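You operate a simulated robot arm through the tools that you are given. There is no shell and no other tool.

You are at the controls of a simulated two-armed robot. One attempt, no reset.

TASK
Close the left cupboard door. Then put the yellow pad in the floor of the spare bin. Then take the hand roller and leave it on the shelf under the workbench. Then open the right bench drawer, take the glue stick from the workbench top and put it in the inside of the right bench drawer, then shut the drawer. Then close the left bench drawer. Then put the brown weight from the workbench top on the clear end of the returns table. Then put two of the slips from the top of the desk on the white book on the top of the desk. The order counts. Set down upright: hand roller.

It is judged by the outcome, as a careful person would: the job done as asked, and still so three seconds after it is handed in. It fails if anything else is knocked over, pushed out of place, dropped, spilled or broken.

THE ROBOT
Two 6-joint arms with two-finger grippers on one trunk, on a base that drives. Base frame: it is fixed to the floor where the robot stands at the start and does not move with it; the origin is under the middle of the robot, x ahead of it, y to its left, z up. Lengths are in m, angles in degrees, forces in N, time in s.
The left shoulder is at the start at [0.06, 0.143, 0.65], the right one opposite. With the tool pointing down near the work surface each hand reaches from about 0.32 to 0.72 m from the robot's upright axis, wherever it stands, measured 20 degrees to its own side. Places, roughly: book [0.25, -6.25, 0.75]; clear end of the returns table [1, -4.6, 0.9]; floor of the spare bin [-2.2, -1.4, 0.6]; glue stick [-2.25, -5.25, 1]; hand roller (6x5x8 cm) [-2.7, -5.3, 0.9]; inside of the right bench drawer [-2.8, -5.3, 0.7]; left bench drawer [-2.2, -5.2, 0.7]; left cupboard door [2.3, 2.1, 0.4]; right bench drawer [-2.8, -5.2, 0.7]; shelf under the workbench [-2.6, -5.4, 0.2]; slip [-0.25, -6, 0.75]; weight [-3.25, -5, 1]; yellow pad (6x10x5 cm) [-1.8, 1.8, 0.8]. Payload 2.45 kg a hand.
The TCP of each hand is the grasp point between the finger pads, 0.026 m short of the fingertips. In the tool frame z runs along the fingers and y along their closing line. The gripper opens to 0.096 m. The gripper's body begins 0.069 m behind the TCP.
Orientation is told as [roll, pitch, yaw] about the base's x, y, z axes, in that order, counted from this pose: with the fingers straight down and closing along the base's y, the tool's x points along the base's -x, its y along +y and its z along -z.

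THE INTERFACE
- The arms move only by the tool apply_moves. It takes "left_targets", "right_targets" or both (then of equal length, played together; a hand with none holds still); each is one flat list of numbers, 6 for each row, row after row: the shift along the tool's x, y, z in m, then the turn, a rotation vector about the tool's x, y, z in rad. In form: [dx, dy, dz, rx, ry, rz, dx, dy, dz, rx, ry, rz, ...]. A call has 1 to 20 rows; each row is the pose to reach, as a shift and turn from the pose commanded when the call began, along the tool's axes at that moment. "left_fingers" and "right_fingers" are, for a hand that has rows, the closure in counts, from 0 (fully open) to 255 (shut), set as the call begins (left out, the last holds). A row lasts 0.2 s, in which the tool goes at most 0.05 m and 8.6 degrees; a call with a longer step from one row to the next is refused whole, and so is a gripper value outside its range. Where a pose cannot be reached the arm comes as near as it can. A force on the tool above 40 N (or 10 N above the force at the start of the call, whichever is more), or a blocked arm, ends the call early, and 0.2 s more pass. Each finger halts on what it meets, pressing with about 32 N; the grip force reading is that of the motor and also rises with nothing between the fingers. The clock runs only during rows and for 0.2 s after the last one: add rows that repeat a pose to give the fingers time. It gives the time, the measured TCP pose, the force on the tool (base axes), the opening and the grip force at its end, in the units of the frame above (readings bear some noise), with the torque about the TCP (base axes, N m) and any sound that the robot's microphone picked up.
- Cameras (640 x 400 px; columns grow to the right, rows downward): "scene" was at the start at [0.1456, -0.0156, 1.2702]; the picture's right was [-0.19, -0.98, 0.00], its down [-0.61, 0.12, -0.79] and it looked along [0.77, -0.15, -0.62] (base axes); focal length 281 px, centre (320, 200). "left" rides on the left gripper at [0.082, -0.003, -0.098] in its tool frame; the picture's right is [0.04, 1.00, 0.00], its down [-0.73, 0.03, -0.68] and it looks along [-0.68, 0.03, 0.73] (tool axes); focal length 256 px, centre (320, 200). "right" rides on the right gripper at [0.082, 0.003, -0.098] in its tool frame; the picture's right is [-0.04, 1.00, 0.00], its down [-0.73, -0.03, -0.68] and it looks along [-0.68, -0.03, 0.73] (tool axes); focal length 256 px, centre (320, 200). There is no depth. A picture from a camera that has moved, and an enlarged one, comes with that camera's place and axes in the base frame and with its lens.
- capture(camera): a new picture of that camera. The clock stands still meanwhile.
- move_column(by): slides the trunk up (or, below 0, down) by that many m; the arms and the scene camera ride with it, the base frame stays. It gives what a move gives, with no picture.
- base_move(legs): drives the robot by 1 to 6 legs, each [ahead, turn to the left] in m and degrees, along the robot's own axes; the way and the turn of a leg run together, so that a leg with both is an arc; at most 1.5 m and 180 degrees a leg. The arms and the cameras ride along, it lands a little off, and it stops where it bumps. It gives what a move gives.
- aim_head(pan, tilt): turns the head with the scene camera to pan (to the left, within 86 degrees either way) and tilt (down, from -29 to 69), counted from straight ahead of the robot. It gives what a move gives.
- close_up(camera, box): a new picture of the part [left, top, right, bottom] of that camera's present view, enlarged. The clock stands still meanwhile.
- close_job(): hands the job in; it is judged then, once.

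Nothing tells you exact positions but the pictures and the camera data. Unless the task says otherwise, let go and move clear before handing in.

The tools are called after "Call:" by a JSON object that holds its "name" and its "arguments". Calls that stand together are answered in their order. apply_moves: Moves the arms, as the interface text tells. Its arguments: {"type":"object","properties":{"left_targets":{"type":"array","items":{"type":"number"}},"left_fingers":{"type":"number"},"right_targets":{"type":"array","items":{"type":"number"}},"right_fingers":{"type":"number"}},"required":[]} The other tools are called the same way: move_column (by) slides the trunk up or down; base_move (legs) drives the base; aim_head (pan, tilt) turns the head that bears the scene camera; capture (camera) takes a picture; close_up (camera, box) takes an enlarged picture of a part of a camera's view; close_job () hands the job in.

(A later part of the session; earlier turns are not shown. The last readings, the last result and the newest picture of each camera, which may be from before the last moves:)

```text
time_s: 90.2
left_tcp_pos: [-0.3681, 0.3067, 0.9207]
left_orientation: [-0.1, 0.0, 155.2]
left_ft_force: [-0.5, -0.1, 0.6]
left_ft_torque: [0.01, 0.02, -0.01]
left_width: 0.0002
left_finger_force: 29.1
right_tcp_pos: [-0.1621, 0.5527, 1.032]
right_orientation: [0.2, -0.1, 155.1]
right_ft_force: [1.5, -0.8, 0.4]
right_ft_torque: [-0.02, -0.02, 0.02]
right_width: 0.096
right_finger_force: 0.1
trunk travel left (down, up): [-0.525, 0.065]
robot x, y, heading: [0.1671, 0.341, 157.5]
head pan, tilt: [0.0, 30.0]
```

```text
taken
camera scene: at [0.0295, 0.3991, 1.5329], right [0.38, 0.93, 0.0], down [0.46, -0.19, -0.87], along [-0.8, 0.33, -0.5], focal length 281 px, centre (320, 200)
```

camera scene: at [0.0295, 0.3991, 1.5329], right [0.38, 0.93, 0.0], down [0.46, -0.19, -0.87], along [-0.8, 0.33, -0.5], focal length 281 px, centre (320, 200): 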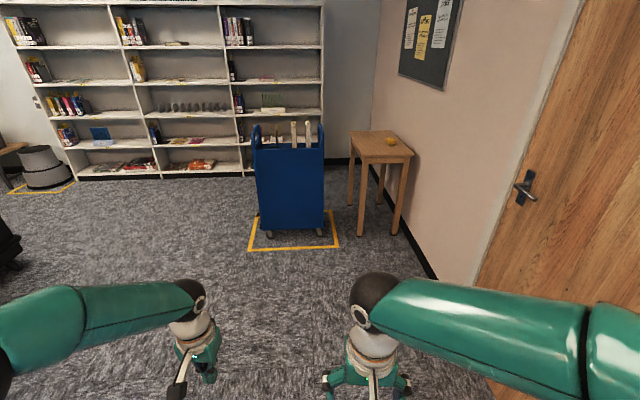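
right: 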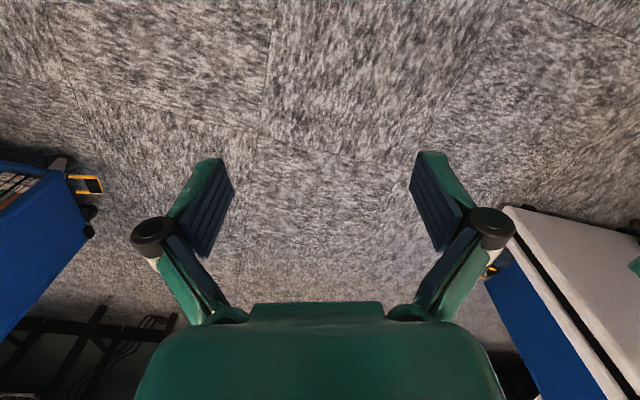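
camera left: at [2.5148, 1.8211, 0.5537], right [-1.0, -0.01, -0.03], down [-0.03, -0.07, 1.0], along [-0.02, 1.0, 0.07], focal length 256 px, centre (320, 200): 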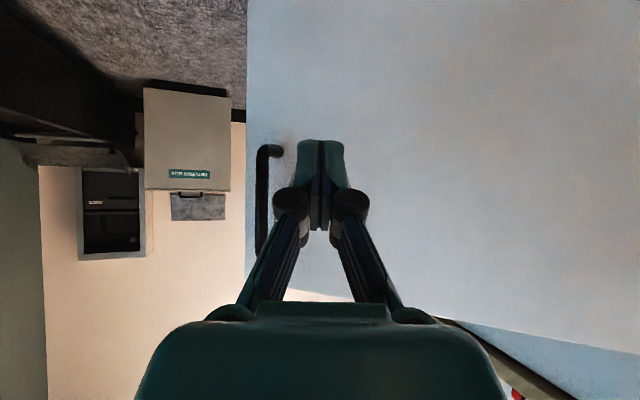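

The three carts stand as before and the way ahead is open, with the pad on the small table. Both my hands sit about 0.1 m to the left of where they should be relative to the body, so I check the hand cameras for what blocked me.

Call:
{"name": "capture", "arguments": {"camera": "left"}}

Call:
{"name": "capture", "arguments": {"camera": "right"}}

Call:
{"name": "aim_head", "arguments": {"pan": -40, "tilt": 60}}

Call:
{"name": "capture", "arguments": {"camera": "scene"}}

Call:
{"name": "aim_head", "arguments": {"pan": 40, "tilt": 60}}

Call:
{"name": "capture", "arguments": {"camera": "scene"}}

```text
taken
camera left: at [-0.2926, 0.2759, 1.0169], right [-0.38, -0.92, 0.0], down [-0.68, 0.28, 0.68], along [-0.63, 0.26, -0.73], focal length 256 px, centre (320, 200)
```

left: 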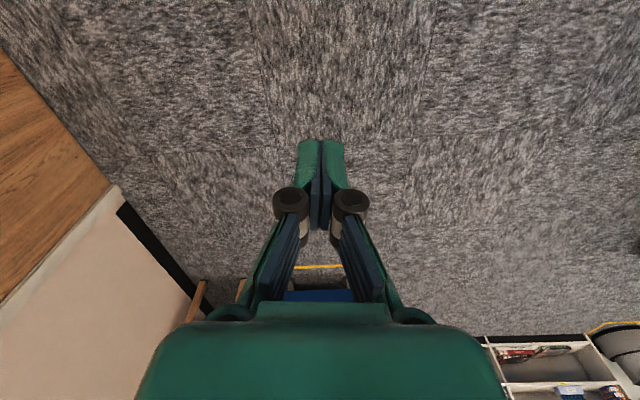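

```text
taken
camera right: at [-0.0891, 0.5152, 1.13], right [-0.46, -0.89, 0.0], down [-0.65, 0.34, 0.68], along [-0.61, 0.31, -0.73], focal length 256 px, centre (320, 200)
```

right: 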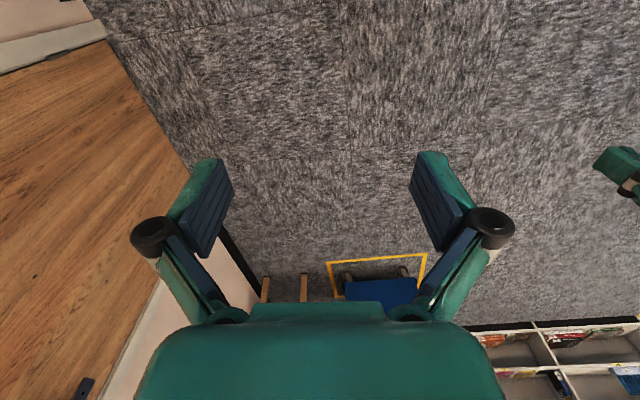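

```text
time_s: 91.3
left_tcp_pos: [-0.3673, 0.3065, 0.9172]
left_orientation: [0.0, -0.1, 155.1]
left_ft_force: [0.5, 0.9, 0.6]
left_ft_torque: [0.03, 0.02, 0.01]
left_width: 0.0001
left_finger_force: 28.1
right_tcp_pos: [-0.1605, 0.5512, 1.0314]
right_orientation: [0.2, 0.0, 155.1]
right_ft_force: [-0.5, -0.2, -0.8]
right_ft_torque: [-0.04, 0.0, -0.03]
right_width: 0.096
right_finger_force: 0.0
trunk travel left (down, up): [-0.525, 0.065]
robot x, y, heading: [0.1698, 0.3398, 157.6]
head pan, tilt: [-40.0, 60.0]
```

```text
taken
camera scene: at [0.0822, 0.4238, 1.4908], right [0.88, 0.47, 0.0], down [0.4, -0.77, -0.5], along [-0.23, 0.44, -0.87], focal length 281 px, centre (320, 200)
```

scene: 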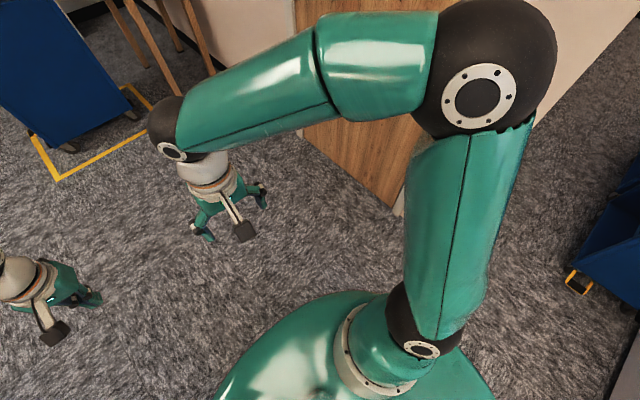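

```text
time_s: 92.8
left_tcp_pos: [-0.3683, 0.3069, 0.9191]
left_orientation: [-0.1, 0.1, 155.1]
left_ft_force: [0.0, 0.8, 0.1]
left_ft_torque: [0.03, -0.04, 0.01]
left_width: 0.0
left_finger_force: 28.4
right_tcp_pos: [-0.1605, 0.553, 1.032]
right_orientation: [0.1, 0.0, 155.1]
right_ft_force: [0.0, 0.8, -0.8]
right_ft_torque: [-0.01, 0.01, 0.03]
right_width: 0.0959
right_finger_force: 0.0
trunk travel left (down, up): [-0.525, 0.065]
robot x, y, heading: [0.1673, 0.3402, 157.8]
head pan, tilt: [40.0, 60.0]
```

```text
taken
camera scene: at [0.0497, 0.3446, 1.4908], right [-0.3, 0.95, 0.0], down [0.83, 0.26, -0.5], along [-0.48, -0.15, -0.87], focal length 281 px, centre (320, 200)
```

scene: 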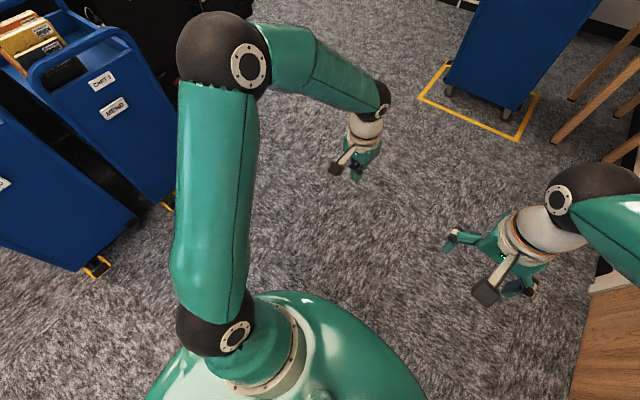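

Nothing is near the base, so the block may just be a turn on the spot that is too long. I test with a short turn.

Call:
{"name": "base_move", "arguments": {"legs": [[0, 10]]}}

```text
time_s: 94.0
left_tcp_pos: [-0.3544, 0.2149, 0.9175]
left_orientation: [-0.1, 0.0, 165.0]
left_ft_force: [-0.3, 0.4, -0.4]
left_ft_torque: [-0.01, -0.03, -0.03]
left_width: 0.0
left_finger_force: 28.3
right_tcp_pos: [-0.1916, 0.4912, 1.0329]
right_orientation: [0.0, 0.0, 165.0]
right_ft_force: [0.5, 0.3, 0.3]
right_ft_torque: [-0.02, 0.01, -0.03]
right_width: 0.0961
right_finger_force: 0.1
trunk travel left (down, up): [-0.525, 0.065]
robot x, y, heading: [0.1704, 0.3457, 167.8]
head pan, tilt: [40.0, 60.0]
```

A short turn works fine, so I keep turns short from here. I recentre the hands, then head toward the near end of the table in steps.

Call:
{"name": "apply_moves", "arguments": {"left_targets": [0.03, -0.02, 0, 0, 0, 0, 0.06, -0.04, 0, 0, 0, 0, 0.095, -0.06, 0, 0, 0, 0, 0.125, -0.08, 0, 0, 0, 0], "right_targets": [0, -0.025, 0, 0, 0, 0, 0, -0.05, 0, 0, 0, 0, 0, -0.075, 0, 0, 0, 0, 0, -0.097, 0, 0, 0, 0]}}

Call:
{"name": "base_move", "arguments": {"legs": [[0, -23], [1.0, 0]]}}

Call:
{"name": "aim_head", "arguments": {"pan": 0, "tilt": 35}}

Call:
{"name": "capture", "arguments": {"camera": "scene"}}

```text
time_s: 95.0
left_tcp_pos: [-0.2133, 0.2572, 0.9198]
left_orientation: [-0.2, 0.0, 165.0]
left_ft_force: [0.6, 0.5, 0.0]
left_ft_torque: [0.01, -0.01, 0.06]
left_width: 0.0
left_finger_force: 28.1
right_tcp_pos: [-0.1669, 0.589, 1.0319]
right_orientation: [0.2, -0.1, 165.2]
right_ft_force: [1.0, -0.7, -0.2]
right_ft_torque: [0.0, -0.01, 0.0]
right_width: 0.0961
right_finger_force: 0.0
trunk travel left (down, up): [-0.525, 0.065]
robot x, y, heading: [0.1735, 0.348, 167.7]
head pan, tilt: [40.0, 60.0]
```

```text
time_s: 101.6
left_tcp_pos: [-1.0406, 0.9933, 0.9204]
left_orientation: [-0.1, 0.0, 142.4]
left_ft_force: [0.0, 0.0, 0.2]
left_ft_torque: [0.01, -0.04, -0.02]
left_width: 0.0
left_finger_force: 28.7
right_tcp_pos: [-0.8711, 1.28, 1.0324]
right_orientation: [0.2, 0.0, 142.5]
right_ft_force: [0.0, -0.5, -0.5]
right_ft_torque: [-0.02, -0.03, 0.01]
right_width: 0.0961
right_finger_force: 0.0
trunk travel left (down, up): [-0.525, 0.065]
robot x, y, heading: [-0.6521, 0.9236, 144.8]
head pan, tilt: [40.0, 60.0]
```

```text
time_s: 102.7
left_tcp_pos: [-1.0384, 0.9921, 0.92]
left_orientation: [-0.1, 0.0, 142.4]
left_ft_force: [0.3, -0.3, 0.1]
left_ft_torque: [-0.02, 0.03, -0.02]
left_width: 0.0
left_finger_force: 28.3
right_tcp_pos: [-0.87, 1.2798, 1.0319]
right_orientation: [0.0, 0.1, 142.5]
right_ft_force: [0.7, 1.1, 0.1]
right_ft_torque: [-0.02, 0.02, 0.03]
right_width: 0.0961
right_finger_force: 0.0
trunk travel left (down, up): [-0.525, 0.065]
robot x, y, heading: [-0.6525, 0.9276, 144.8]
head pan, tilt: [0.0, 35.0]
```

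```text
taken
camera scene: at [-0.7733, 1.0126, 1.5251], right [0.57, 0.82, 0.0], down [0.47, -0.33, -0.82], along [-0.67, 0.47, -0.57], focal length 281 px, centre (320, 200)
```

scene: 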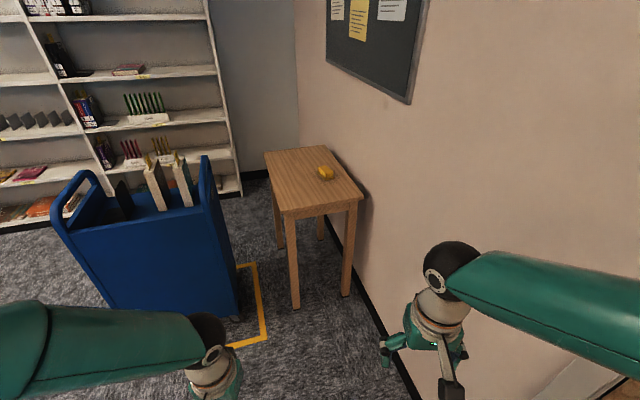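

The pad sits on the far wall side of the table top, at about [-1.86, 1.81, 0.775]. I drive to the table's near end, finishing parallel to the wall so that the right hand can reach it.

Call:
{"name": "base_move", "arguments": {"legs": [[0.6, 0], [0.14, 17], [0.06, 0]]}}

Call:
{"name": "aim_head", "arguments": {"pan": -10, "tilt": 50}}

Call:
{"name": "capture", "arguments": {"camera": "scene"}}

Call:
{"name": "capture", "arguments": {"camera": "right"}}

```text
time_s: 107.7
left_tcp_pos: [-1.7095, 1.3012, 0.9195]
left_orientation: [-0.2, 0.1, 159.2]
left_ft_force: [-0.2, -0.3, -0.5]
left_ft_torque: [0.02, -0.07, -0.01]
left_width: 0.0002
left_finger_force: 29.0
right_tcp_pos: [-1.6306, 1.6253, 1.0315]
right_orientation: [0.0, 0.1, 159.4]
right_ft_force: [-0.5, 0.9, 0.3]
right_ft_torque: [-0.03, -0.1, 0.02]
right_width: 0.0962
right_finger_force: 0.0
trunk travel left (down, up): [-0.525, 0.065]
robot x, y, heading: [-1.3205, 1.3516, 161.8]
head pan, tilt: [0.0, 35.0]
```

```text
time_s: 108.5
left_tcp_pos: [-1.7085, 1.2998, 0.9202]
left_orientation: [-0.1, 0.0, 159.2]
left_ft_force: [-0.2, -0.2, 0.3]
left_ft_torque: [0.05, 0.02, 0.02]
left_width: 0.0
left_finger_force: 28.6
right_tcp_pos: [-1.6295, 1.6249, 1.0331]
right_orientation: [0.1, 0.0, 159.3]
right_ft_force: [-0.6, -0.1, 0.5]
right_ft_torque: [0.0, -0.02, -0.03]
right_width: 0.0963
right_finger_force: 0.0
trunk travel left (down, up): [-0.525, 0.065]
robot x, y, heading: [-1.3148, 1.3526, 161.9]
head pan, tilt: [-10.0, 50.0]
```

```text
taken
camera scene: at [-1.4413, 1.4081, 1.5034], right [0.47, 0.88, 0.0], down [0.67, -0.36, -0.64], along [-0.57, 0.3, -0.77], focal length 281 px, centre (320, 200)
```

scene: 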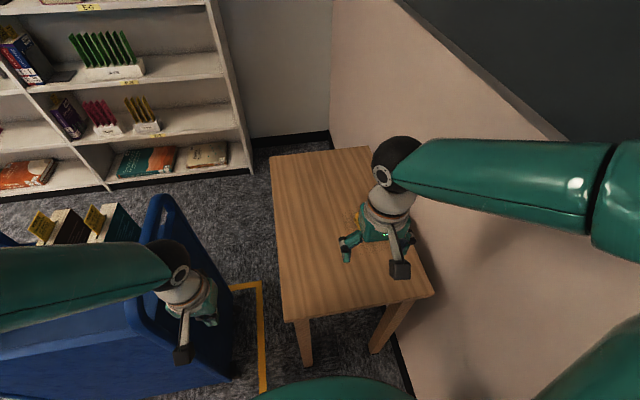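

```text
taken
camera right: at [-1.5542, 1.592, 1.1312], right [-0.39, -0.92, 0.0], down [-0.68, 0.29, 0.68], along [-0.63, 0.26, -0.73], focal length 256 px, centre (320, 200)
```

right: 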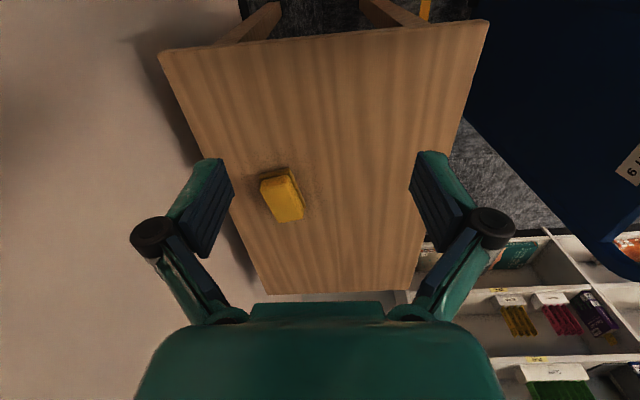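

The right camera shows the pad lying with its long side along the table, its 6 cm width across my fingers. I bring the right hand over it, at about [-1.81, 1.766], staying high.

Call:
{"name": "apply_moves", "arguments": {"right_targets": [-0.044, -0.014, 0, 0, 0, 0, -0.087, -0.028, 0.01, 0, 0, 0, -0.131, -0.042, 0.02, 0, 0, 0, -0.175, -0.055, 0.03, 0, 0, 0, -0.2186, -0.069, 0.04, 0, 0, 0, -0.2186, -0.069, 0.04, 0, 0, 0], "right_fingers": 0}}

Call:
{"name": "capture", "arguments": {"camera": "right"}}

```text
time_s: 109.9
left_tcp_pos: [-1.7085, 1.3005, 0.9205]
left_orientation: [-0.1, -0.1, 159.2]
left_ft_force: [0.3, 0.3, 0.4]
left_ft_torque: [0.04, 0.02, 0.01]
left_width: 0.0
left_finger_force: 28.0
right_tcp_pos: [-1.808, 1.7666, 0.9933]
right_orientation: [0.1, 0.0, 159.4]
right_ft_force: [0.4, -0.4, -1.0]
right_ft_torque: [0.04, 0.02, 0.0]
right_width: 0.0961
right_finger_force: 0.2
trunk travel left (down, up): [-0.525, 0.065]
robot x, y, heading: [-1.3136, 1.3532, 161.8]
head pan, tilt: [-10.0, 50.0]
```

```text
taken
camera right: at [-1.734, 1.7346, 1.0906], right [-0.39, -0.92, 0.0], down [-0.68, 0.29, 0.68], along [-0.63, 0.26, -0.73], focal length 256 px, centre (320, 200)
```

right: 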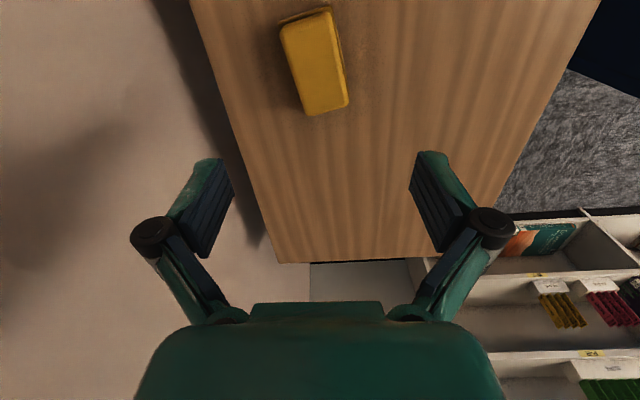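

The pad lies exactly under the hand, centre [-1.808, 1.767], its long side turned about 11.5° from my hand. I turn to match and descend to z 0.79 with the fingers open.

Call:
{"name": "apply_moves", "arguments": {"right_targets": [0, 0, 0.03, 0, 0, -0.1, 0, 0, 0.07, 0, 0, -0.2, 0, 0, 0.11, 0, 0, -0.2, 0, 0, 0.15, 0, 0, -0.2, 0, 0, 0.18, 0, 0, -0.2, 0, 0, 0.2, 0, 0, -0.2, 0, 0, 0.2, 0, 0, -0.2]}}

Call:
{"name": "capture", "arguments": {"camera": "right"}}

Call:
{"name": "close_up", "arguments": {"camera": "scene", "box": [260, 120, 480, 320]}}

```text
time_s: 111.5
left_tcp_pos: [-1.7078, 1.3009, 0.9211]
left_orientation: [0.0, 0.0, 159.1]
left_ft_force: [-0.4, 0.6, -0.3]
left_ft_torque: [0.0, -0.01, 0.0]
left_width: 0.0
left_finger_force: 28.4
right_tcp_pos: [-1.8099, 1.7659, 0.7952]
right_orientation: [0.1, 0.0, 170.6]
right_ft_force: [0.2, 0.3, -0.1]
right_ft_torque: [-0.01, -0.02, 0.01]
right_width: 0.0961
right_finger_force: 0.0
trunk travel left (down, up): [-0.525, 0.065]
robot x, y, heading: [-1.3161, 1.3475, 161.7]
head pan, tilt: [-10.0, 50.0]
```

```text
taken
camera right: at [-1.7301, 1.749, 0.8929], right [-0.2, -0.98, 0.0], down [-0.72, 0.15, 0.68], along [-0.67, 0.14, -0.73], focal length 256 px, centre (320, 200)
```

right: 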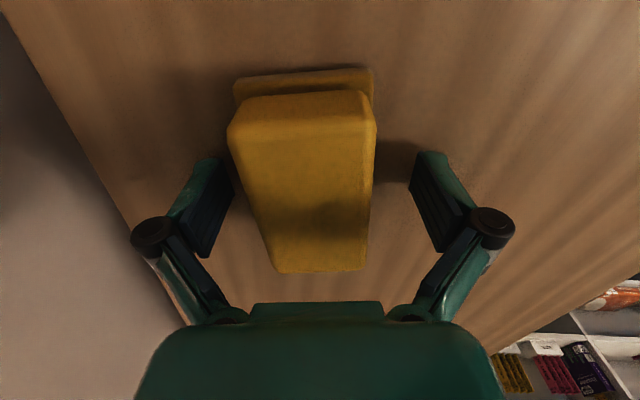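

```text
2.00 times, centred on (370, 220) of scene
camera zoom: at [-1.4416, 1.408, 1.5034], right [0.47, 0.88, 0.0], down [0.67, -0.36, -0.64], along [-0.57, 0.31, -0.77], focal length 562 px, centre (220, 160)
```

zoom: 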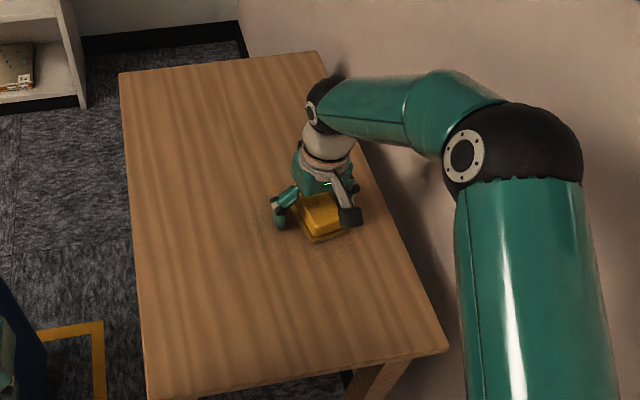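

The fingers straddle the pad well centred. I go down one more centimetre, close, and check the grip.

Call:
{"name": "apply_moves", "arguments": {"right_targets": [0, 0, 0.01, 0, 0, 0, 0, 0, 0.01, 0, 0, 0]}}

Call:
{"name": "apply_moves", "arguments": {"right_targets": [0, 0, 0, 0, 0, 0, 0, 0, 0, 0, 0, 0, 0, 0, 0, 0, 0, 0, 0, 0, 0, 0, 0, 0, 0, 0, 0, 0, 0, 0], "right_fingers": 255}}

```text
time_s: 112.1
left_tcp_pos: [-1.7054, 1.2984, 0.9216]
left_orientation: [-0.2, -0.2, 159.1]
left_ft_force: [0.2, 0.1, 0.5]
left_ft_torque: [-0.02, 0.0, 0.03]
left_width: 0.0
left_finger_force: 28.5
right_tcp_pos: [-1.8088, 1.7651, 0.7905]
right_orientation: [-0.2, -0.5, 170.8]
right_ft_force: [2.8, -1.3, 37.4]
right_ft_torque: [-0.3, -0.41, 0.19]
right_width: 0.0963
right_finger_force: 0.1
trunk travel left (down, up): [-0.525, 0.065]
robot x, y, heading: [-1.316, 1.3488, 161.8]
head pan, tilt: [-10.0, 50.0]
```

```text
time_s: 113.0
left_tcp_pos: [-1.7045, 1.2969, 0.9219]
left_orientation: [-0.3, -0.2, 159.3]
left_ft_force: [0.6, -0.3, -1.4]
left_ft_torque: [0.01, 0.03, 0.01]
left_width: 0.0
left_finger_force: 28.7
right_tcp_pos: [-1.8123, 1.7637, 0.7996]
right_orientation: [-0.1, -1.4, 170.5]
right_ft_force: [4.7, -17.0, 48.2]
right_ft_torque: [-1.45, -0.45, -0.05]
right_width: 0.0759
right_finger_force: 30.5
trunk travel left (down, up): [-0.525, 0.065]
robot x, y, heading: [-1.316, 1.3485, 161.6]
head pan, tilt: [-10.0, 50.0]
stopped in row 4 (right hand): the force on the tool passed its limit at 47 N (the readings are from after the stop); the commanded pose is now the measured one
```

The fingertips touched the table at about z 0.765, and closing pressed harder on it. I look at the grip before lifting.

Call:
{"name": "capture", "arguments": {"camera": "right"}}

Call:
{"name": "close_up", "arguments": {"camera": "scene", "box": [320, 170, 460, 290]}}

```text
taken
camera right: at [-1.7305, 1.7462, 0.8947], right [-0.2, -0.98, 0.0], down [-0.7, 0.15, 0.7], along [-0.68, 0.14, -0.72], focal length 256 px, centre (320, 200)
```

right: 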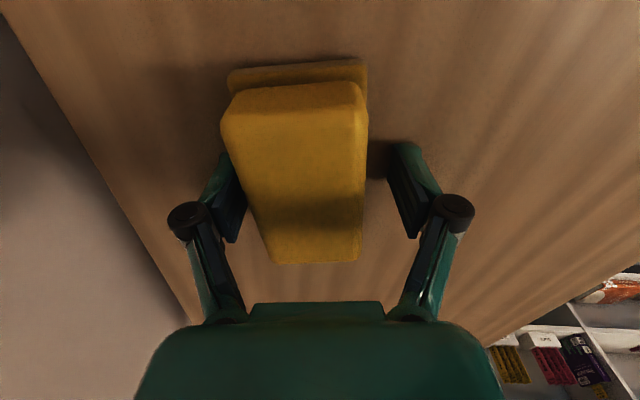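

```text
3.33 times, centred on (390, 230) of scene
camera zoom: at [-1.4352, 1.4025, 1.5043], right [0.47, 0.88, 0.0], down [0.67, -0.36, -0.65], along [-0.57, 0.31, -0.76], focal length 936 px, centre (87, 100)
```

zoom: 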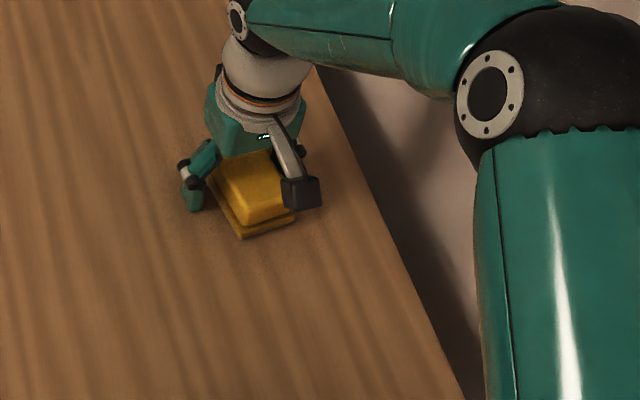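

The pad sits about 12 mm off centre between the fingers and the closing fingers pressed on the table. I open, rise a centimetre, shift over it, and close again.

Call:
{"name": "apply_moves", "arguments": {"right_targets": [0, 0, -0.005, 0, 0, 0, 0, 0, -0.01, 0, 0, 0, 0, -0.006, -0.01, 0, 0.024, 0, 0, -0.012, -0.01, 0, 0.024, 0, 0, -0.012, -0.01, 0, 0.024, 0], "right_fingers": 0}}

Call:
{"name": "capture", "arguments": {"camera": "right"}}

```text
time_s: 114.2
left_tcp_pos: [-1.7088, 1.3, 0.9208]
left_orientation: [-0.1, -0.1, 159.2]
left_ft_force: [0.6, -0.4, 0.5]
left_ft_torque: [0.01, -0.01, 0.03]
left_width: 0.0001
left_finger_force: 28.2
right_tcp_pos: [-1.8096, 1.7795, 0.7994]
right_orientation: [0.1, 0.9, 170.6]
right_ft_force: [-0.1, -0.5, 0.1]
right_ft_torque: [0.01, -0.04, 0.0]
right_width: 0.096
right_finger_force: 0.1
trunk travel left (down, up): [-0.525, 0.065]
robot x, y, heading: [-1.3154, 1.35, 161.7]
head pan, tilt: [-10.0, 50.0]
```

```text
taken
camera right: at [-1.7327, 1.7633, 0.8968], right [-0.2, -0.98, 0.0], down [-0.73, 0.15, 0.67], along [-0.65, 0.14, -0.75], focal length 256 px, centre (320, 200)
```

right: 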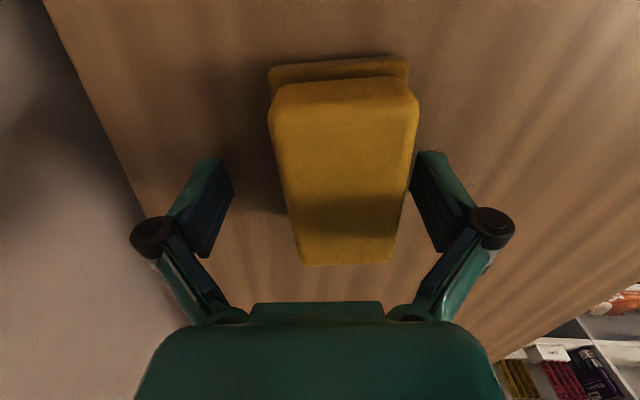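

Now the pad is 12 mm off to the other side, as the hand relaxed on release. I shift back 12 mm, rise 9 mm and close.

Call:
{"name": "apply_moves", "arguments": {"right_targets": [0, 0.006, -0.009, 0, 0, 0, 0, 0.0117, -0.009, 0, 0, 0, 0, 0.0117, -0.009, 0, 0, 0]}}

Call:
{"name": "apply_moves", "arguments": {"right_targets": [0, 0, 0, 0, 0, 0, 0, 0, 0, 0, 0, 0, 0, 0, 0, 0, 0, 0, 0, 0, 0, 0, 0, 0, 0, 0, 0, 0, 0, 0], "right_fingers": 255}}

Call:
{"name": "capture", "arguments": {"camera": "right"}}

```text
time_s: 115.0
left_tcp_pos: [-1.7088, 1.3004, 0.9194]
left_orientation: [-0.1, 0.0, 159.3]
left_ft_force: [-0.6, 0.8, 0.3]
left_ft_torque: [0.0, 0.02, 0.03]
left_width: 0.0003
left_finger_force: 28.6
right_tcp_pos: [-1.8116, 1.7686, 0.808]
right_orientation: [0.0, 0.9, 170.6]
right_ft_force: [0.4, 0.4, -0.1]
right_ft_torque: [0.01, -0.02, -0.01]
right_width: 0.096
right_finger_force: 0.1
trunk travel left (down, up): [-0.525, 0.065]
robot x, y, heading: [-1.3118, 1.3552, 161.7]
head pan, tilt: [-10.0, 50.0]
```

```text
time_s: 116.2
left_tcp_pos: [-1.7078, 1.3008, 0.9206]
left_orientation: [-0.1, 0.0, 159.2]
left_ft_force: [-0.2, -0.1, 0.0]
left_ft_torque: [0.0, 0.0, 0.01]
left_width: 0.0
left_finger_force: 28.3
right_tcp_pos: [-1.8127, 1.769, 0.8081]
right_orientation: [0.0, 0.9, 170.7]
right_ft_force: [-0.5, 1.8, 1.5]
right_ft_torque: [0.06, -0.08, 0.09]
right_width: 0.0558
right_finger_force: 31.8
trunk travel left (down, up): [-0.525, 0.065]
robot x, y, heading: [-1.3189, 1.3487, 161.8]
head pan, tilt: [-10.0, 50.0]
```

```text
taken
camera right: at [-1.7346, 1.7513, 0.9071], right [-0.2, -0.98, 0.0], down [-0.73, 0.15, 0.67], along [-0.65, 0.14, -0.74], focal length 256 px, centre (320, 200)
```

right: 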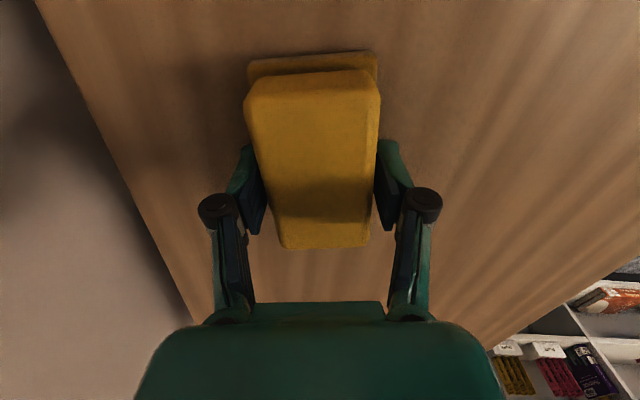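

The pad is held at 56 mm with full grip. I lift it straight up and then draw the hand back toward me.

Call:
{"name": "apply_moves", "arguments": {"right_targets": [0, 0, -0.02, 0, 0, 0, 0, 0, -0.05, 0, 0, 0, 0, 0, -0.09, 0, 0, 0, 0, 0, -0.13, 0, 0, 0, 0, 0, -0.17, 0, 0, 0, 0, 0, -0.2, 0, 0, 0]}}

Call:
{"name": "capture", "arguments": {"camera": "right"}}

```text
time_s: 117.6
left_tcp_pos: [-1.7076, 1.3001, 0.9213]
left_orientation: [-0.2, 0.1, 159.2]
left_ft_force: [-0.3, 0.7, 0.0]
left_ft_torque: [0.02, 0.01, -0.03]
left_width: 0.0
left_finger_force: 28.9
right_tcp_pos: [-1.8151, 1.7688, 1.0082]
right_orientation: [0.1, 0.9, 170.7]
right_ft_force: [-0.7, -0.3, -0.2]
right_ft_torque: [0.0, 0.01, -0.01]
right_width: 0.0554
right_finger_force: 31.9
trunk travel left (down, up): [-0.525, 0.065]
robot x, y, heading: [-1.316, 1.35, 161.7]
head pan, tilt: [-10.0, 50.0]
```

```text
taken
camera right: at [-1.7371, 1.7518, 1.1069], right [-0.2, -0.98, 0.0], down [-0.73, 0.15, 0.67], along [-0.65, 0.13, -0.74], focal length 256 px, centre (320, 200)
```

right: 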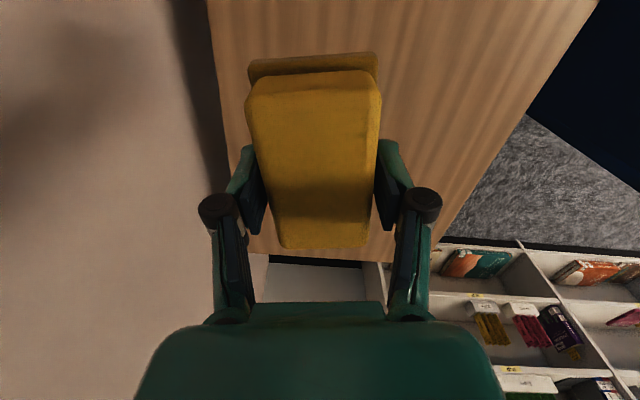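

The pad is secure in the right hand. I draw the hand in and back away from the table, then turn toward the row of black bins; the rightmost one near [-2.3, -1.4] should be the spare bin.

Call:
{"name": "apply_moves", "arguments": {"right_targets": [0.038, 0.0222, 0, 0, 0, 0, 0.076, 0.0444, 0, 0, 0, 0, 0.114, 0.0666, 0, 0, 0, 0, 0.152, 0.0888, 0, 0, 0, 0, 0.19, 0.111, 0, 0, 0, 0]}}

Call:
{"name": "base_move", "arguments": {"legs": [[-0.06, 0], [-0.14, -17], [-0.4, 0]]}}

Call:
{"name": "aim_head", "arguments": {"pan": 80, "tilt": 25}}

Call:
{"name": "capture", "arguments": {"camera": "scene"}}

```text
time_s: 118.8
left_tcp_pos: [-1.7085, 1.3002, 0.92]
left_orientation: [-0.1, -0.1, 159.2]
left_ft_force: [0.8, -0.3, 0.2]
left_ft_torque: [0.03, 0.02, 0.01]
left_width: 0.0001
left_finger_force: 28.4
right_tcp_pos: [-1.6433, 1.6266, 1.0114]
right_orientation: [0.0, 0.8, 170.5]
right_ft_force: [0.3, 0.3, -0.2]
right_ft_torque: [0.0, 0.03, -0.01]
right_width: 0.0553
right_finger_force: 31.8
trunk travel left (down, up): [-0.525, 0.065]
robot x, y, heading: [-1.3167, 1.3472, 161.5]
head pan, tilt: [-10.0, 50.0]
```

```text
time_s: 123.0
left_tcp_pos: [-1.1978, 1.1031, 0.9212]
left_orientation: [0.0, -0.1, 142.6]
left_ft_force: [0.1, 0.2, 0.2]
left_ft_torque: [0.03, -0.01, -0.01]
left_width: 0.0
left_finger_force: 28.3
right_tcp_pos: [-1.0421, 1.3975, 1.011]
right_orientation: [0.0, 0.8, 154.0]
right_ft_force: [-0.1, -0.2, -0.8]
right_ft_torque: [0.01, 0.03, -0.04]
right_width: 0.0551
right_finger_force: 32.1
trunk travel left (down, up): [-0.525, 0.065]
robot x, y, heading: [-0.8061, 1.0415, 144.9]
head pan, tilt: [-10.0, 50.0]
```

```text
time_s: 124.6
left_tcp_pos: [-1.1985, 1.1047, 0.9206]
left_orientation: [-0.1, -0.1, 142.8]
left_ft_force: [-0.7, 0.4, 0.8]
left_ft_torque: [0.01, 0.0, 0.02]
left_width: 0.0001
left_finger_force: 28.7
right_tcp_pos: [-1.0438, 1.3995, 1.0106]
right_orientation: [0.1, 0.8, 154.0]
right_ft_force: [-0.4, -0.4, -0.7]
right_ft_torque: [0.01, 0.01, 0.01]
right_width: 0.055
right_finger_force: 32.1
trunk travel left (down, up): [-0.525, 0.065]
robot x, y, heading: [-0.81, 1.0432, 145.0]
head pan, tilt: [80.0, 25.0]
```

```text
taken
camera scene: at [-0.9215, 1.0134, 1.5409], right [-0.7, 0.71, 0.0], down [0.3, 0.3, -0.91], along [-0.64, -0.64, -0.42], focal length 281 px, centre (320, 200)
```

scene: 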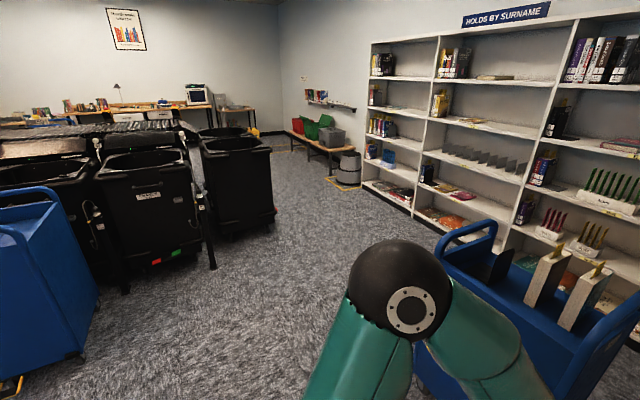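

The spare bin is the lone black one standing to the right of the machine row. I zoom in on it.

Call:
{"name": "close_up", "arguments": {"camera": "scene", "box": [90, 90, 330, 290]}}

```text
2.00 times, centred on (210, 190) of scene
camera zoom: at [-0.9215, 1.0134, 1.5409], right [-0.7, 0.71, 0.0], down [0.3, 0.3, -0.91], along [-0.64, -0.64, -0.42], focal length 562 px, centre (540, 220)
```

zoom: 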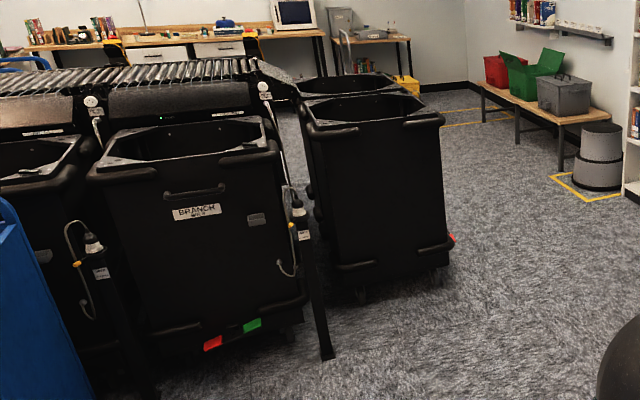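

The spare bin's near rim runs from about [-1.88, -1.33] to [-2.45, -1.14], z 0.88, with a machine leg at about [-1.65, -1.02] to keep clear of. I back off, turn left in short turns and drive toward it.

Call:
{"name": "base_move", "arguments": {"legs": [[-0.35, 0], [0, 27], [0, 27], [0, 26]]}}

Call:
{"name": "aim_head", "arguments": {"pan": 10, "tilt": 30}}

Call:
{"name": "capture", "arguments": {"camera": "scene"}}

```text
time_s: 131.0
left_tcp_pos: [-0.7076, 0.4911, 0.9211]
left_orientation: [-0.2, 0.0, -146.8]
left_ft_force: [0.4, -0.3, -0.4]
left_ft_torque: [0.01, 0.0, 0.01]
left_width: 0.0001
left_finger_force: 28.3
right_tcp_pos: [-0.9359, 0.7349, 1.0116]
right_orientation: [-0.2, 0.9, -135.4]
right_ft_force: [-0.6, -1.1, -0.1]
right_ft_torque: [0.06, -0.01, -0.03]
right_width: 0.0548
right_finger_force: 31.9
trunk travel left (down, up): [-0.525, 0.065]
robot x, y, heading: [-0.539, 0.878, -143.2]
head pan, tilt: [80.0, 25.0]
stopped in leg 4: the robot was blocked; the commanded pose is now the measured one
```

```text
time_s: 132.4
left_tcp_pos: [-0.7086, 0.493, 0.9222]
left_orientation: [-0.1, 0.1, -146.8]
left_ft_force: [-0.7, 0.2, 1.1]
left_ft_torque: [0.02, 0.01, 0.0]
left_width: 0.0
left_finger_force: 28.6
right_tcp_pos: [-0.9375, 0.7379, 1.0116]
right_orientation: [0.0, 0.8, -135.3]
right_ft_force: [-0.5, -0.4, -0.5]
right_ft_torque: [-0.05, -0.05, 0.0]
right_width: 0.055
right_finger_force: 31.7
trunk travel left (down, up): [-0.525, 0.065]
robot x, y, heading: [-0.5437, 0.875, -143.2]
head pan, tilt: [10.0, 30.0]
```

```text
taken
camera scene: at [-0.6532, 0.7746, 1.5329], right [-0.73, 0.68, 0.0], down [0.34, 0.37, -0.87], along [-0.59, -0.63, -0.5], focal length 281 px, centre (320, 200)
```

scene: 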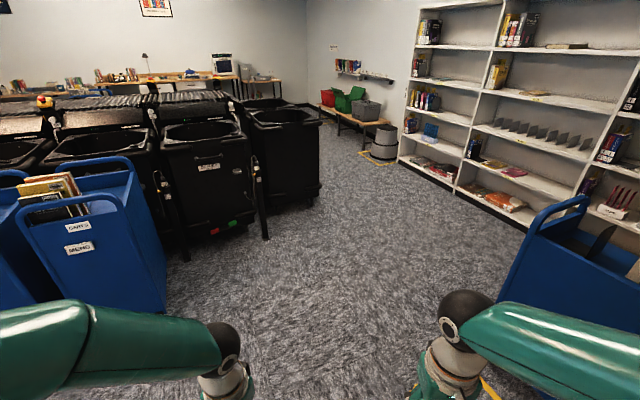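

The hands shift whenever a turn on the spot accumulates past about 72°, so I will keep turning small in each call and use gentle arcs. The lane to the spare bin is clear, and I drive toward it.

Call:
{"name": "base_move", "arguments": {"legs": [[1.15, 0], [0.7, 33.8], [0.25, 0]]}}

Call:
{"name": "aim_head", "arguments": {"pan": 0, "tilt": 35}}

Call:
{"name": "capture", "arguments": {"camera": "scene"}}

```text
time_s: 143.4
left_tcp_pos: [-1.8983, -1.0356, 0.9222]
left_orientation: [-0.1, 0.1, -113.0]
left_ft_force: [-0.1, -1.1, 0.3]
left_ft_torque: [0.0, -0.02, -0.01]
left_width: 0.0001
left_finger_force: 29.1
right_tcp_pos: [-2.2234, -0.9602, 1.0113]
right_orientation: [-0.1, 1.0, -101.5]
right_ft_force: [0.0, 0.0, -1.8]
right_ft_torque: [0.05, 0.0, 0.04]
right_width: 0.055
right_finger_force: 31.7
trunk travel left (down, up): [-0.525, 0.065]
robot x, y, heading: [-1.9728, -0.624, -109.1]
head pan, tilt: [10.0, 30.0]
```

```text
time_s: 144.1
left_tcp_pos: [-1.8978, -1.0343, 0.9224]
left_orientation: [0.0, 0.1, -112.9]
left_ft_force: [0.2, -0.3, 0.0]
left_ft_torque: [0.0, 0.01, 0.04]
left_width: 0.0
left_finger_force: 28.2
right_tcp_pos: [-2.2245, -0.9586, 1.0133]
right_orientation: [0.0, 0.8, -101.5]
right_ft_force: [0.5, -1.4, 0.0]
right_ft_torque: [0.0, 0.01, 0.0]
right_width: 0.0554
right_finger_force: 32.2
trunk travel left (down, up): [-0.525, 0.065]
robot x, y, heading: [-1.9739, -0.6216, -109.4]
head pan, tilt: [0.0, 35.0]
```

```text
taken
camera scene: at [-2.0212, -0.764, 1.5252], right [-0.94, 0.33, 0.0], down [0.19, 0.54, -0.82], along [-0.27, -0.77, -0.57], focal length 281 px, centre (320, 200)
```

scene: 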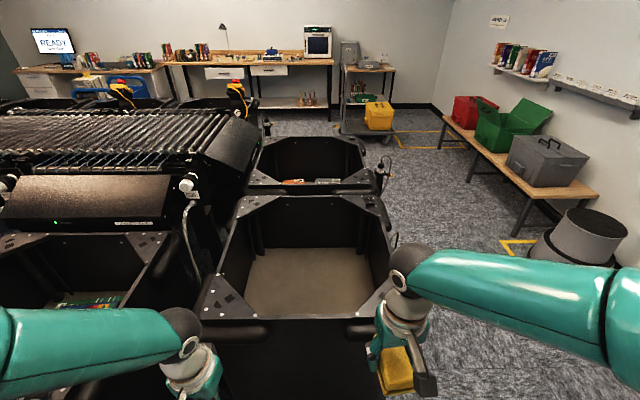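

I now look down into the empty spare bin: its raised floor is at z 0.6, centre about [-2.2, -1.43], rim near z 0.88. I raise the left hand above the rim, then roll forward 0.2 m.

Call:
{"name": "apply_moves", "arguments": {"left_targets": [0.01, 0, -0.04, 0, 0, 0, 0.02, 0, -0.08, 0, 0, 0, 0.03, 0, -0.12, 0, 0, 0, 0.04, 0, -0.15, 0, 0, 0], "right_targets": [0, 0, -0.01, 0, 0, 0, 0, 0, -0.02, 0, 0, 0, 0, 0, -0.03, 0, 0, 0, 0, 0, -0.04, 0, 0, 0]}}

Call:
{"name": "base_move", "arguments": {"legs": [[0.22, 0]]}}

Call:
{"name": "aim_head", "arguments": {"pan": -5, "tilt": 55}}

Call:
{"name": "capture", "arguments": {"camera": "scene"}}

```text
time_s: 145.1
left_tcp_pos: [-1.8819, -0.9955, 1.0721]
left_orientation: [-0.1, 0.1, -112.9]
left_ft_force: [0.4, -0.8, -0.6]
left_ft_torque: [-0.02, -0.02, 0.0]
left_width: 0.0
left_finger_force: 28.8
right_tcp_pos: [-2.2255, -0.9593, 1.0533]
right_orientation: [0.0, 0.8, -101.6]
right_ft_force: [-0.1, 0.2, -0.3]
right_ft_torque: [-0.01, 0.03, 0.0]
right_width: 0.0555
right_finger_force: 32.1
trunk travel left (down, up): [-0.525, 0.065]
robot x, y, heading: [-1.973, -0.6216, -109.1]
head pan, tilt: [0.0, 35.0]
```

```text
time_s: 146.8
left_tcp_pos: [-1.9559, -1.2056, 1.0723]
left_orientation: [-0.1, 0.0, -113.0]
left_ft_force: [-0.6, -0.9, 0.0]
left_ft_torque: [0.02, 0.0, 0.01]
left_width: 0.0
left_finger_force: 28.6
right_tcp_pos: [-2.2995, -1.1684, 1.0514]
right_orientation: [-0.1, 1.0, -101.6]
right_ft_force: [0.3, 0.0, -0.4]
right_ft_torque: [0.03, 0.01, 0.01]
right_width: 0.0549
right_finger_force: 31.9
trunk travel left (down, up): [-0.525, 0.065]
robot x, y, heading: [-2.0465, -0.8317, -109.2]
head pan, tilt: [0.0, 35.0]
```

```text
time_s: 147.7
left_tcp_pos: [-1.9554, -1.2039, 1.0728]
left_orientation: [-0.1, 0.2, -112.9]
left_ft_force: [0.9, -0.3, 1.0]
left_ft_torque: [0.05, 0.02, -0.02]
left_width: 0.0
left_finger_force: 28.3
right_tcp_pos: [-2.2987, -1.1664, 1.0538]
right_orientation: [0.0, 0.9, -101.7]
right_ft_force: [-0.8, -0.2, -0.8]
right_ft_torque: [0.0, 0.01, 0.02]
right_width: 0.0551
right_finger_force: 32.2
trunk travel left (down, up): [-0.525, 0.065]
robot x, y, heading: [-2.0488, -0.8339, -109.3]
head pan, tilt: [-5.0, 55.0]
```

```text
taken
camera scene: at [-2.0947, -0.9541, 1.4969], right [-0.91, 0.41, 0.0], down [0.34, 0.75, -0.57], along [-0.24, -0.52, -0.82], focal length 281 px, centre (320, 200)
```

scene: 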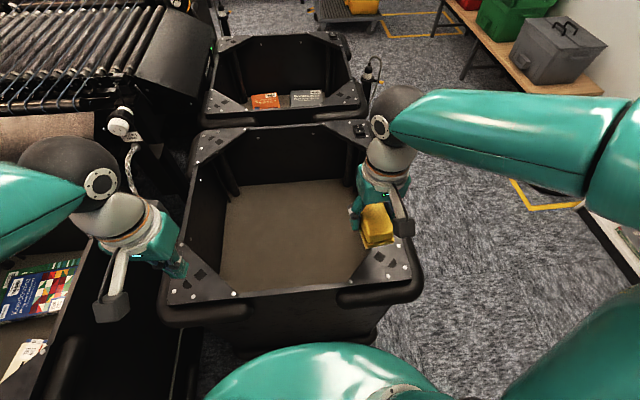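

The bin floor centre under the camera works out at [-2.19, -1.41]. I move the right hand over it at its present height.

Call:
{"name": "apply_moves", "arguments": {"right_targets": [-0.034, 0.0256, 0, 0, 0, 0, -0.069, 0.0512, 0, 0, 0, 0, -0.103, 0.0768, 0, 0, 0, 0, -0.137, 0.1024, 0, 0, 0, 0, -0.172, 0.128, 0, 0, 0, 0, -0.206, 0.1536, 0, 0, 0, 0]}}

Call:
{"name": "capture", "arguments": {"camera": "scene"}}

Call:
{"name": "capture", "arguments": {"camera": "right"}}

```text
time_s: 149.1
left_tcp_pos: [-1.9546, -1.2064, 1.0726]
left_orientation: [-0.2, 0.4, -113.0]
left_ft_force: [0.8, -1.0, 0.3]
left_ft_torque: [0.05, -0.03, 0.02]
left_width: 0.0001
left_finger_force: 29.0
right_tcp_pos: [-2.1871, -1.3988, 1.0475]
right_orientation: [-0.1, 1.2, -101.6]
right_ft_force: [-0.7, 0.0, -0.7]
right_ft_torque: [0.06, 0.02, -0.02]
right_width: 0.0552
right_finger_force: 32.0
trunk travel left (down, up): [-0.525, 0.065]
robot x, y, heading: [-2.0442, -0.8339, -109.1]
head pan, tilt: [-5.0, 55.0]
```

```text
taken
camera scene: at [-2.0938, -0.9572, 1.4967], right [-0.91, 0.41, 0.0], down [0.34, 0.75, -0.57], along [-0.24, -0.52, -0.82], focal length 281 px, centre (320, 200)
```

scene: 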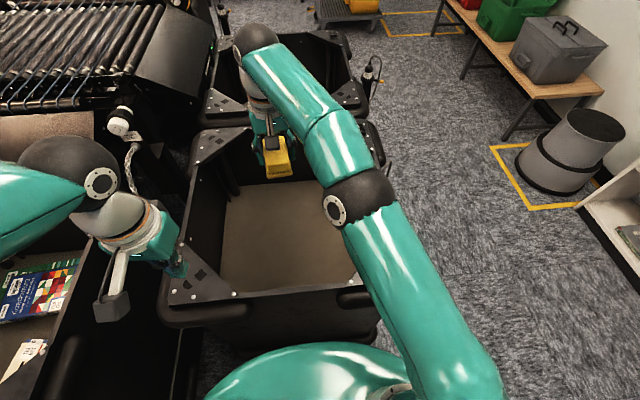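

```text
taken
camera right: at [-2.1686, -1.3223, 1.1474], right [0.97, -0.24, 0.0], down [-0.18, -0.73, 0.66], along [-0.16, -0.64, -0.75], focal length 256 px, centre (320, 200)
```

right: 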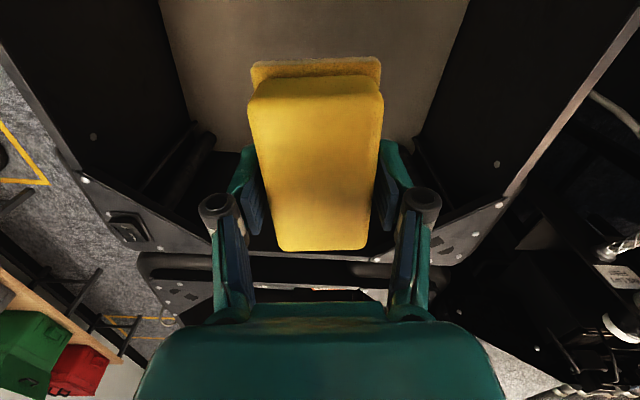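

The hand is over the middle of the bin, about 0.2 m from every wall. I lower it to just above the floor.

Call:
{"name": "apply_moves", "arguments": {"right_targets": [0, 0, 0.044, 0, 0, 0, 0, 0, 0.088, 0, 0, 0, 0, 0, 0.132, 0, 0, 0, 0, 0, 0.176, 0, 0, 0, 0, 0, 0.22, 0, 0, 0, 0, 0, 0.264, 0, 0, 0, 0, 0, 0.308, 0, 0, 0, 0, 0, 0.345, 0, 0, 0, 0, 0, 0.37, 0, 0, 0, 0, 0, 0.385, 0, 0, 0]}}

Call:
{"name": "capture", "arguments": {"camera": "scene"}}

Call:
{"name": "capture", "arguments": {"camera": "right"}}

```text
time_s: 151.2
left_tcp_pos: [-1.9549, -1.2027, 1.073]
left_orientation: [0.0, 0.1, -112.9]
left_ft_force: [0.3, 0.7, 0.1]
left_ft_torque: [0.0, -0.01, 0.01]
left_width: 0.0
left_finger_force: 27.9
right_tcp_pos: [-2.1877, -1.3949, 0.6653]
right_orientation: [0.0, 0.8, -101.6]
right_ft_force: [0.8, 0.0, 4.1]
right_ft_torque: [0.17, -0.01, -0.02]
right_width: 0.0554
right_finger_force: 31.8
trunk travel left (down, up): [-0.525, 0.065]
robot x, y, heading: [-2.0446, -0.8335, -109.3]
head pan, tilt: [-5.0, 55.0]
```

```text
taken
camera scene: at [-2.0945, -0.954, 1.497], right [-0.91, 0.41, 0.0], down [0.34, 0.75, -0.57], along [-0.24, -0.52, -0.82], focal length 281 px, centre (320, 200)
```

scene: 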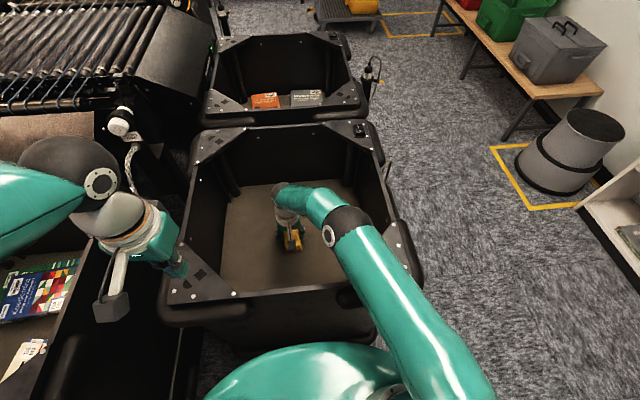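

```text
taken
camera right: at [-2.1694, -1.3163, 0.7638], right [0.97, -0.24, 0.0], down [-0.18, -0.72, 0.67], along [-0.16, -0.65, -0.74], focal length 256 px, centre (320, 200)
```

right: 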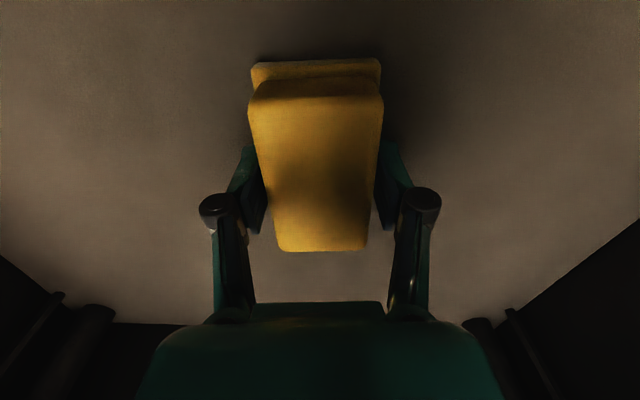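

The pad has touched the bin floor (4 N upward). I open the fingers and rise straight up out of the bin.

Call:
{"name": "apply_moves", "arguments": {"right_targets": [0, 0, 0, 0, 0, 0, 0, 0, 0, 0, 0, 0, 0, 0, 0, 0, 0, 0, 0, 0, 0, 0, 0, 0], "right_fingers": 0}}

Call:
{"name": "apply_moves", "arguments": {"right_targets": [0, 0, -0.02, 0, 0, 0, 0, 0, -0.05, 0, 0, 0, 0, 0, -0.09, 0, 0, 0, 0, 0, -0.135, 0, 0, 0, 0, 0, -0.18, 0, 0, 0, 0, 0, -0.225, 0, 0, 0, 0, 0, -0.27, 0, 0, 0, 0, 0, -0.315, 0, 0, 0, 0, 0, -0.36, 0, 0, 0, 0, 0, -0.4, 0, 0, 0]}}

Call:
{"name": "capture", "arguments": {"camera": "right"}}

```text
time_s: 152.2
left_tcp_pos: [-1.9559, -1.2041, 1.0717]
left_orientation: [-0.1, 0.0, -113.0]
left_ft_force: [0.4, -0.3, 0.9]
left_ft_torque: [0.0, 0.04, -0.02]
left_width: 0.0002
left_finger_force: 28.5
right_tcp_pos: [-2.1873, -1.3926, 0.6644]
right_orientation: [0.0, 0.9, -101.6]
right_ft_force: [0.5, 0.7, 0.3]
right_ft_torque: [-0.01, -0.01, 0.01]
right_width: 0.0961
right_finger_force: 0.0
trunk travel left (down, up): [-0.525, 0.065]
robot x, y, heading: [-2.0459, -0.8326, -109.4]
head pan, tilt: [-5.0, 55.0]
```

```text
time_s: 154.4
left_tcp_pos: [-1.955, -1.2033, 1.0734]
left_orientation: [-0.1, 0.1, -113.0]
left_ft_force: [0.5, 0.9, -0.1]
left_ft_torque: [0.01, 0.01, 0.01]
left_width: 0.0001
left_finger_force: 29.1
right_tcp_pos: [-2.1897, -1.3937, 1.0613]
right_orientation: [0.0, 1.0, -101.5]
right_ft_force: [0.0, 0.3, 0.5]
right_ft_torque: [-0.04, -0.01, -0.01]
right_width: 0.0959
right_finger_force: 0.1
right hand out of reach, approached as far as the arm can: row 10
trunk travel left (down, up): [-0.525, 0.065]
robot x, y, heading: [-2.0454, -0.8294, -109.2]
head pan, tilt: [-5.0, 55.0]
```

```text
taken
camera right: at [-2.1709, -1.3171, 1.161], right [0.97, -0.24, 0.0], down [-0.18, -0.72, 0.67], along [-0.16, -0.65, -0.75], focal length 256 px, centre (320, 200)
```

right: 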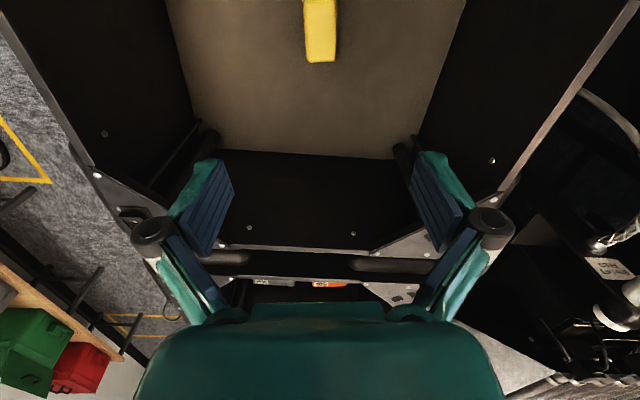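

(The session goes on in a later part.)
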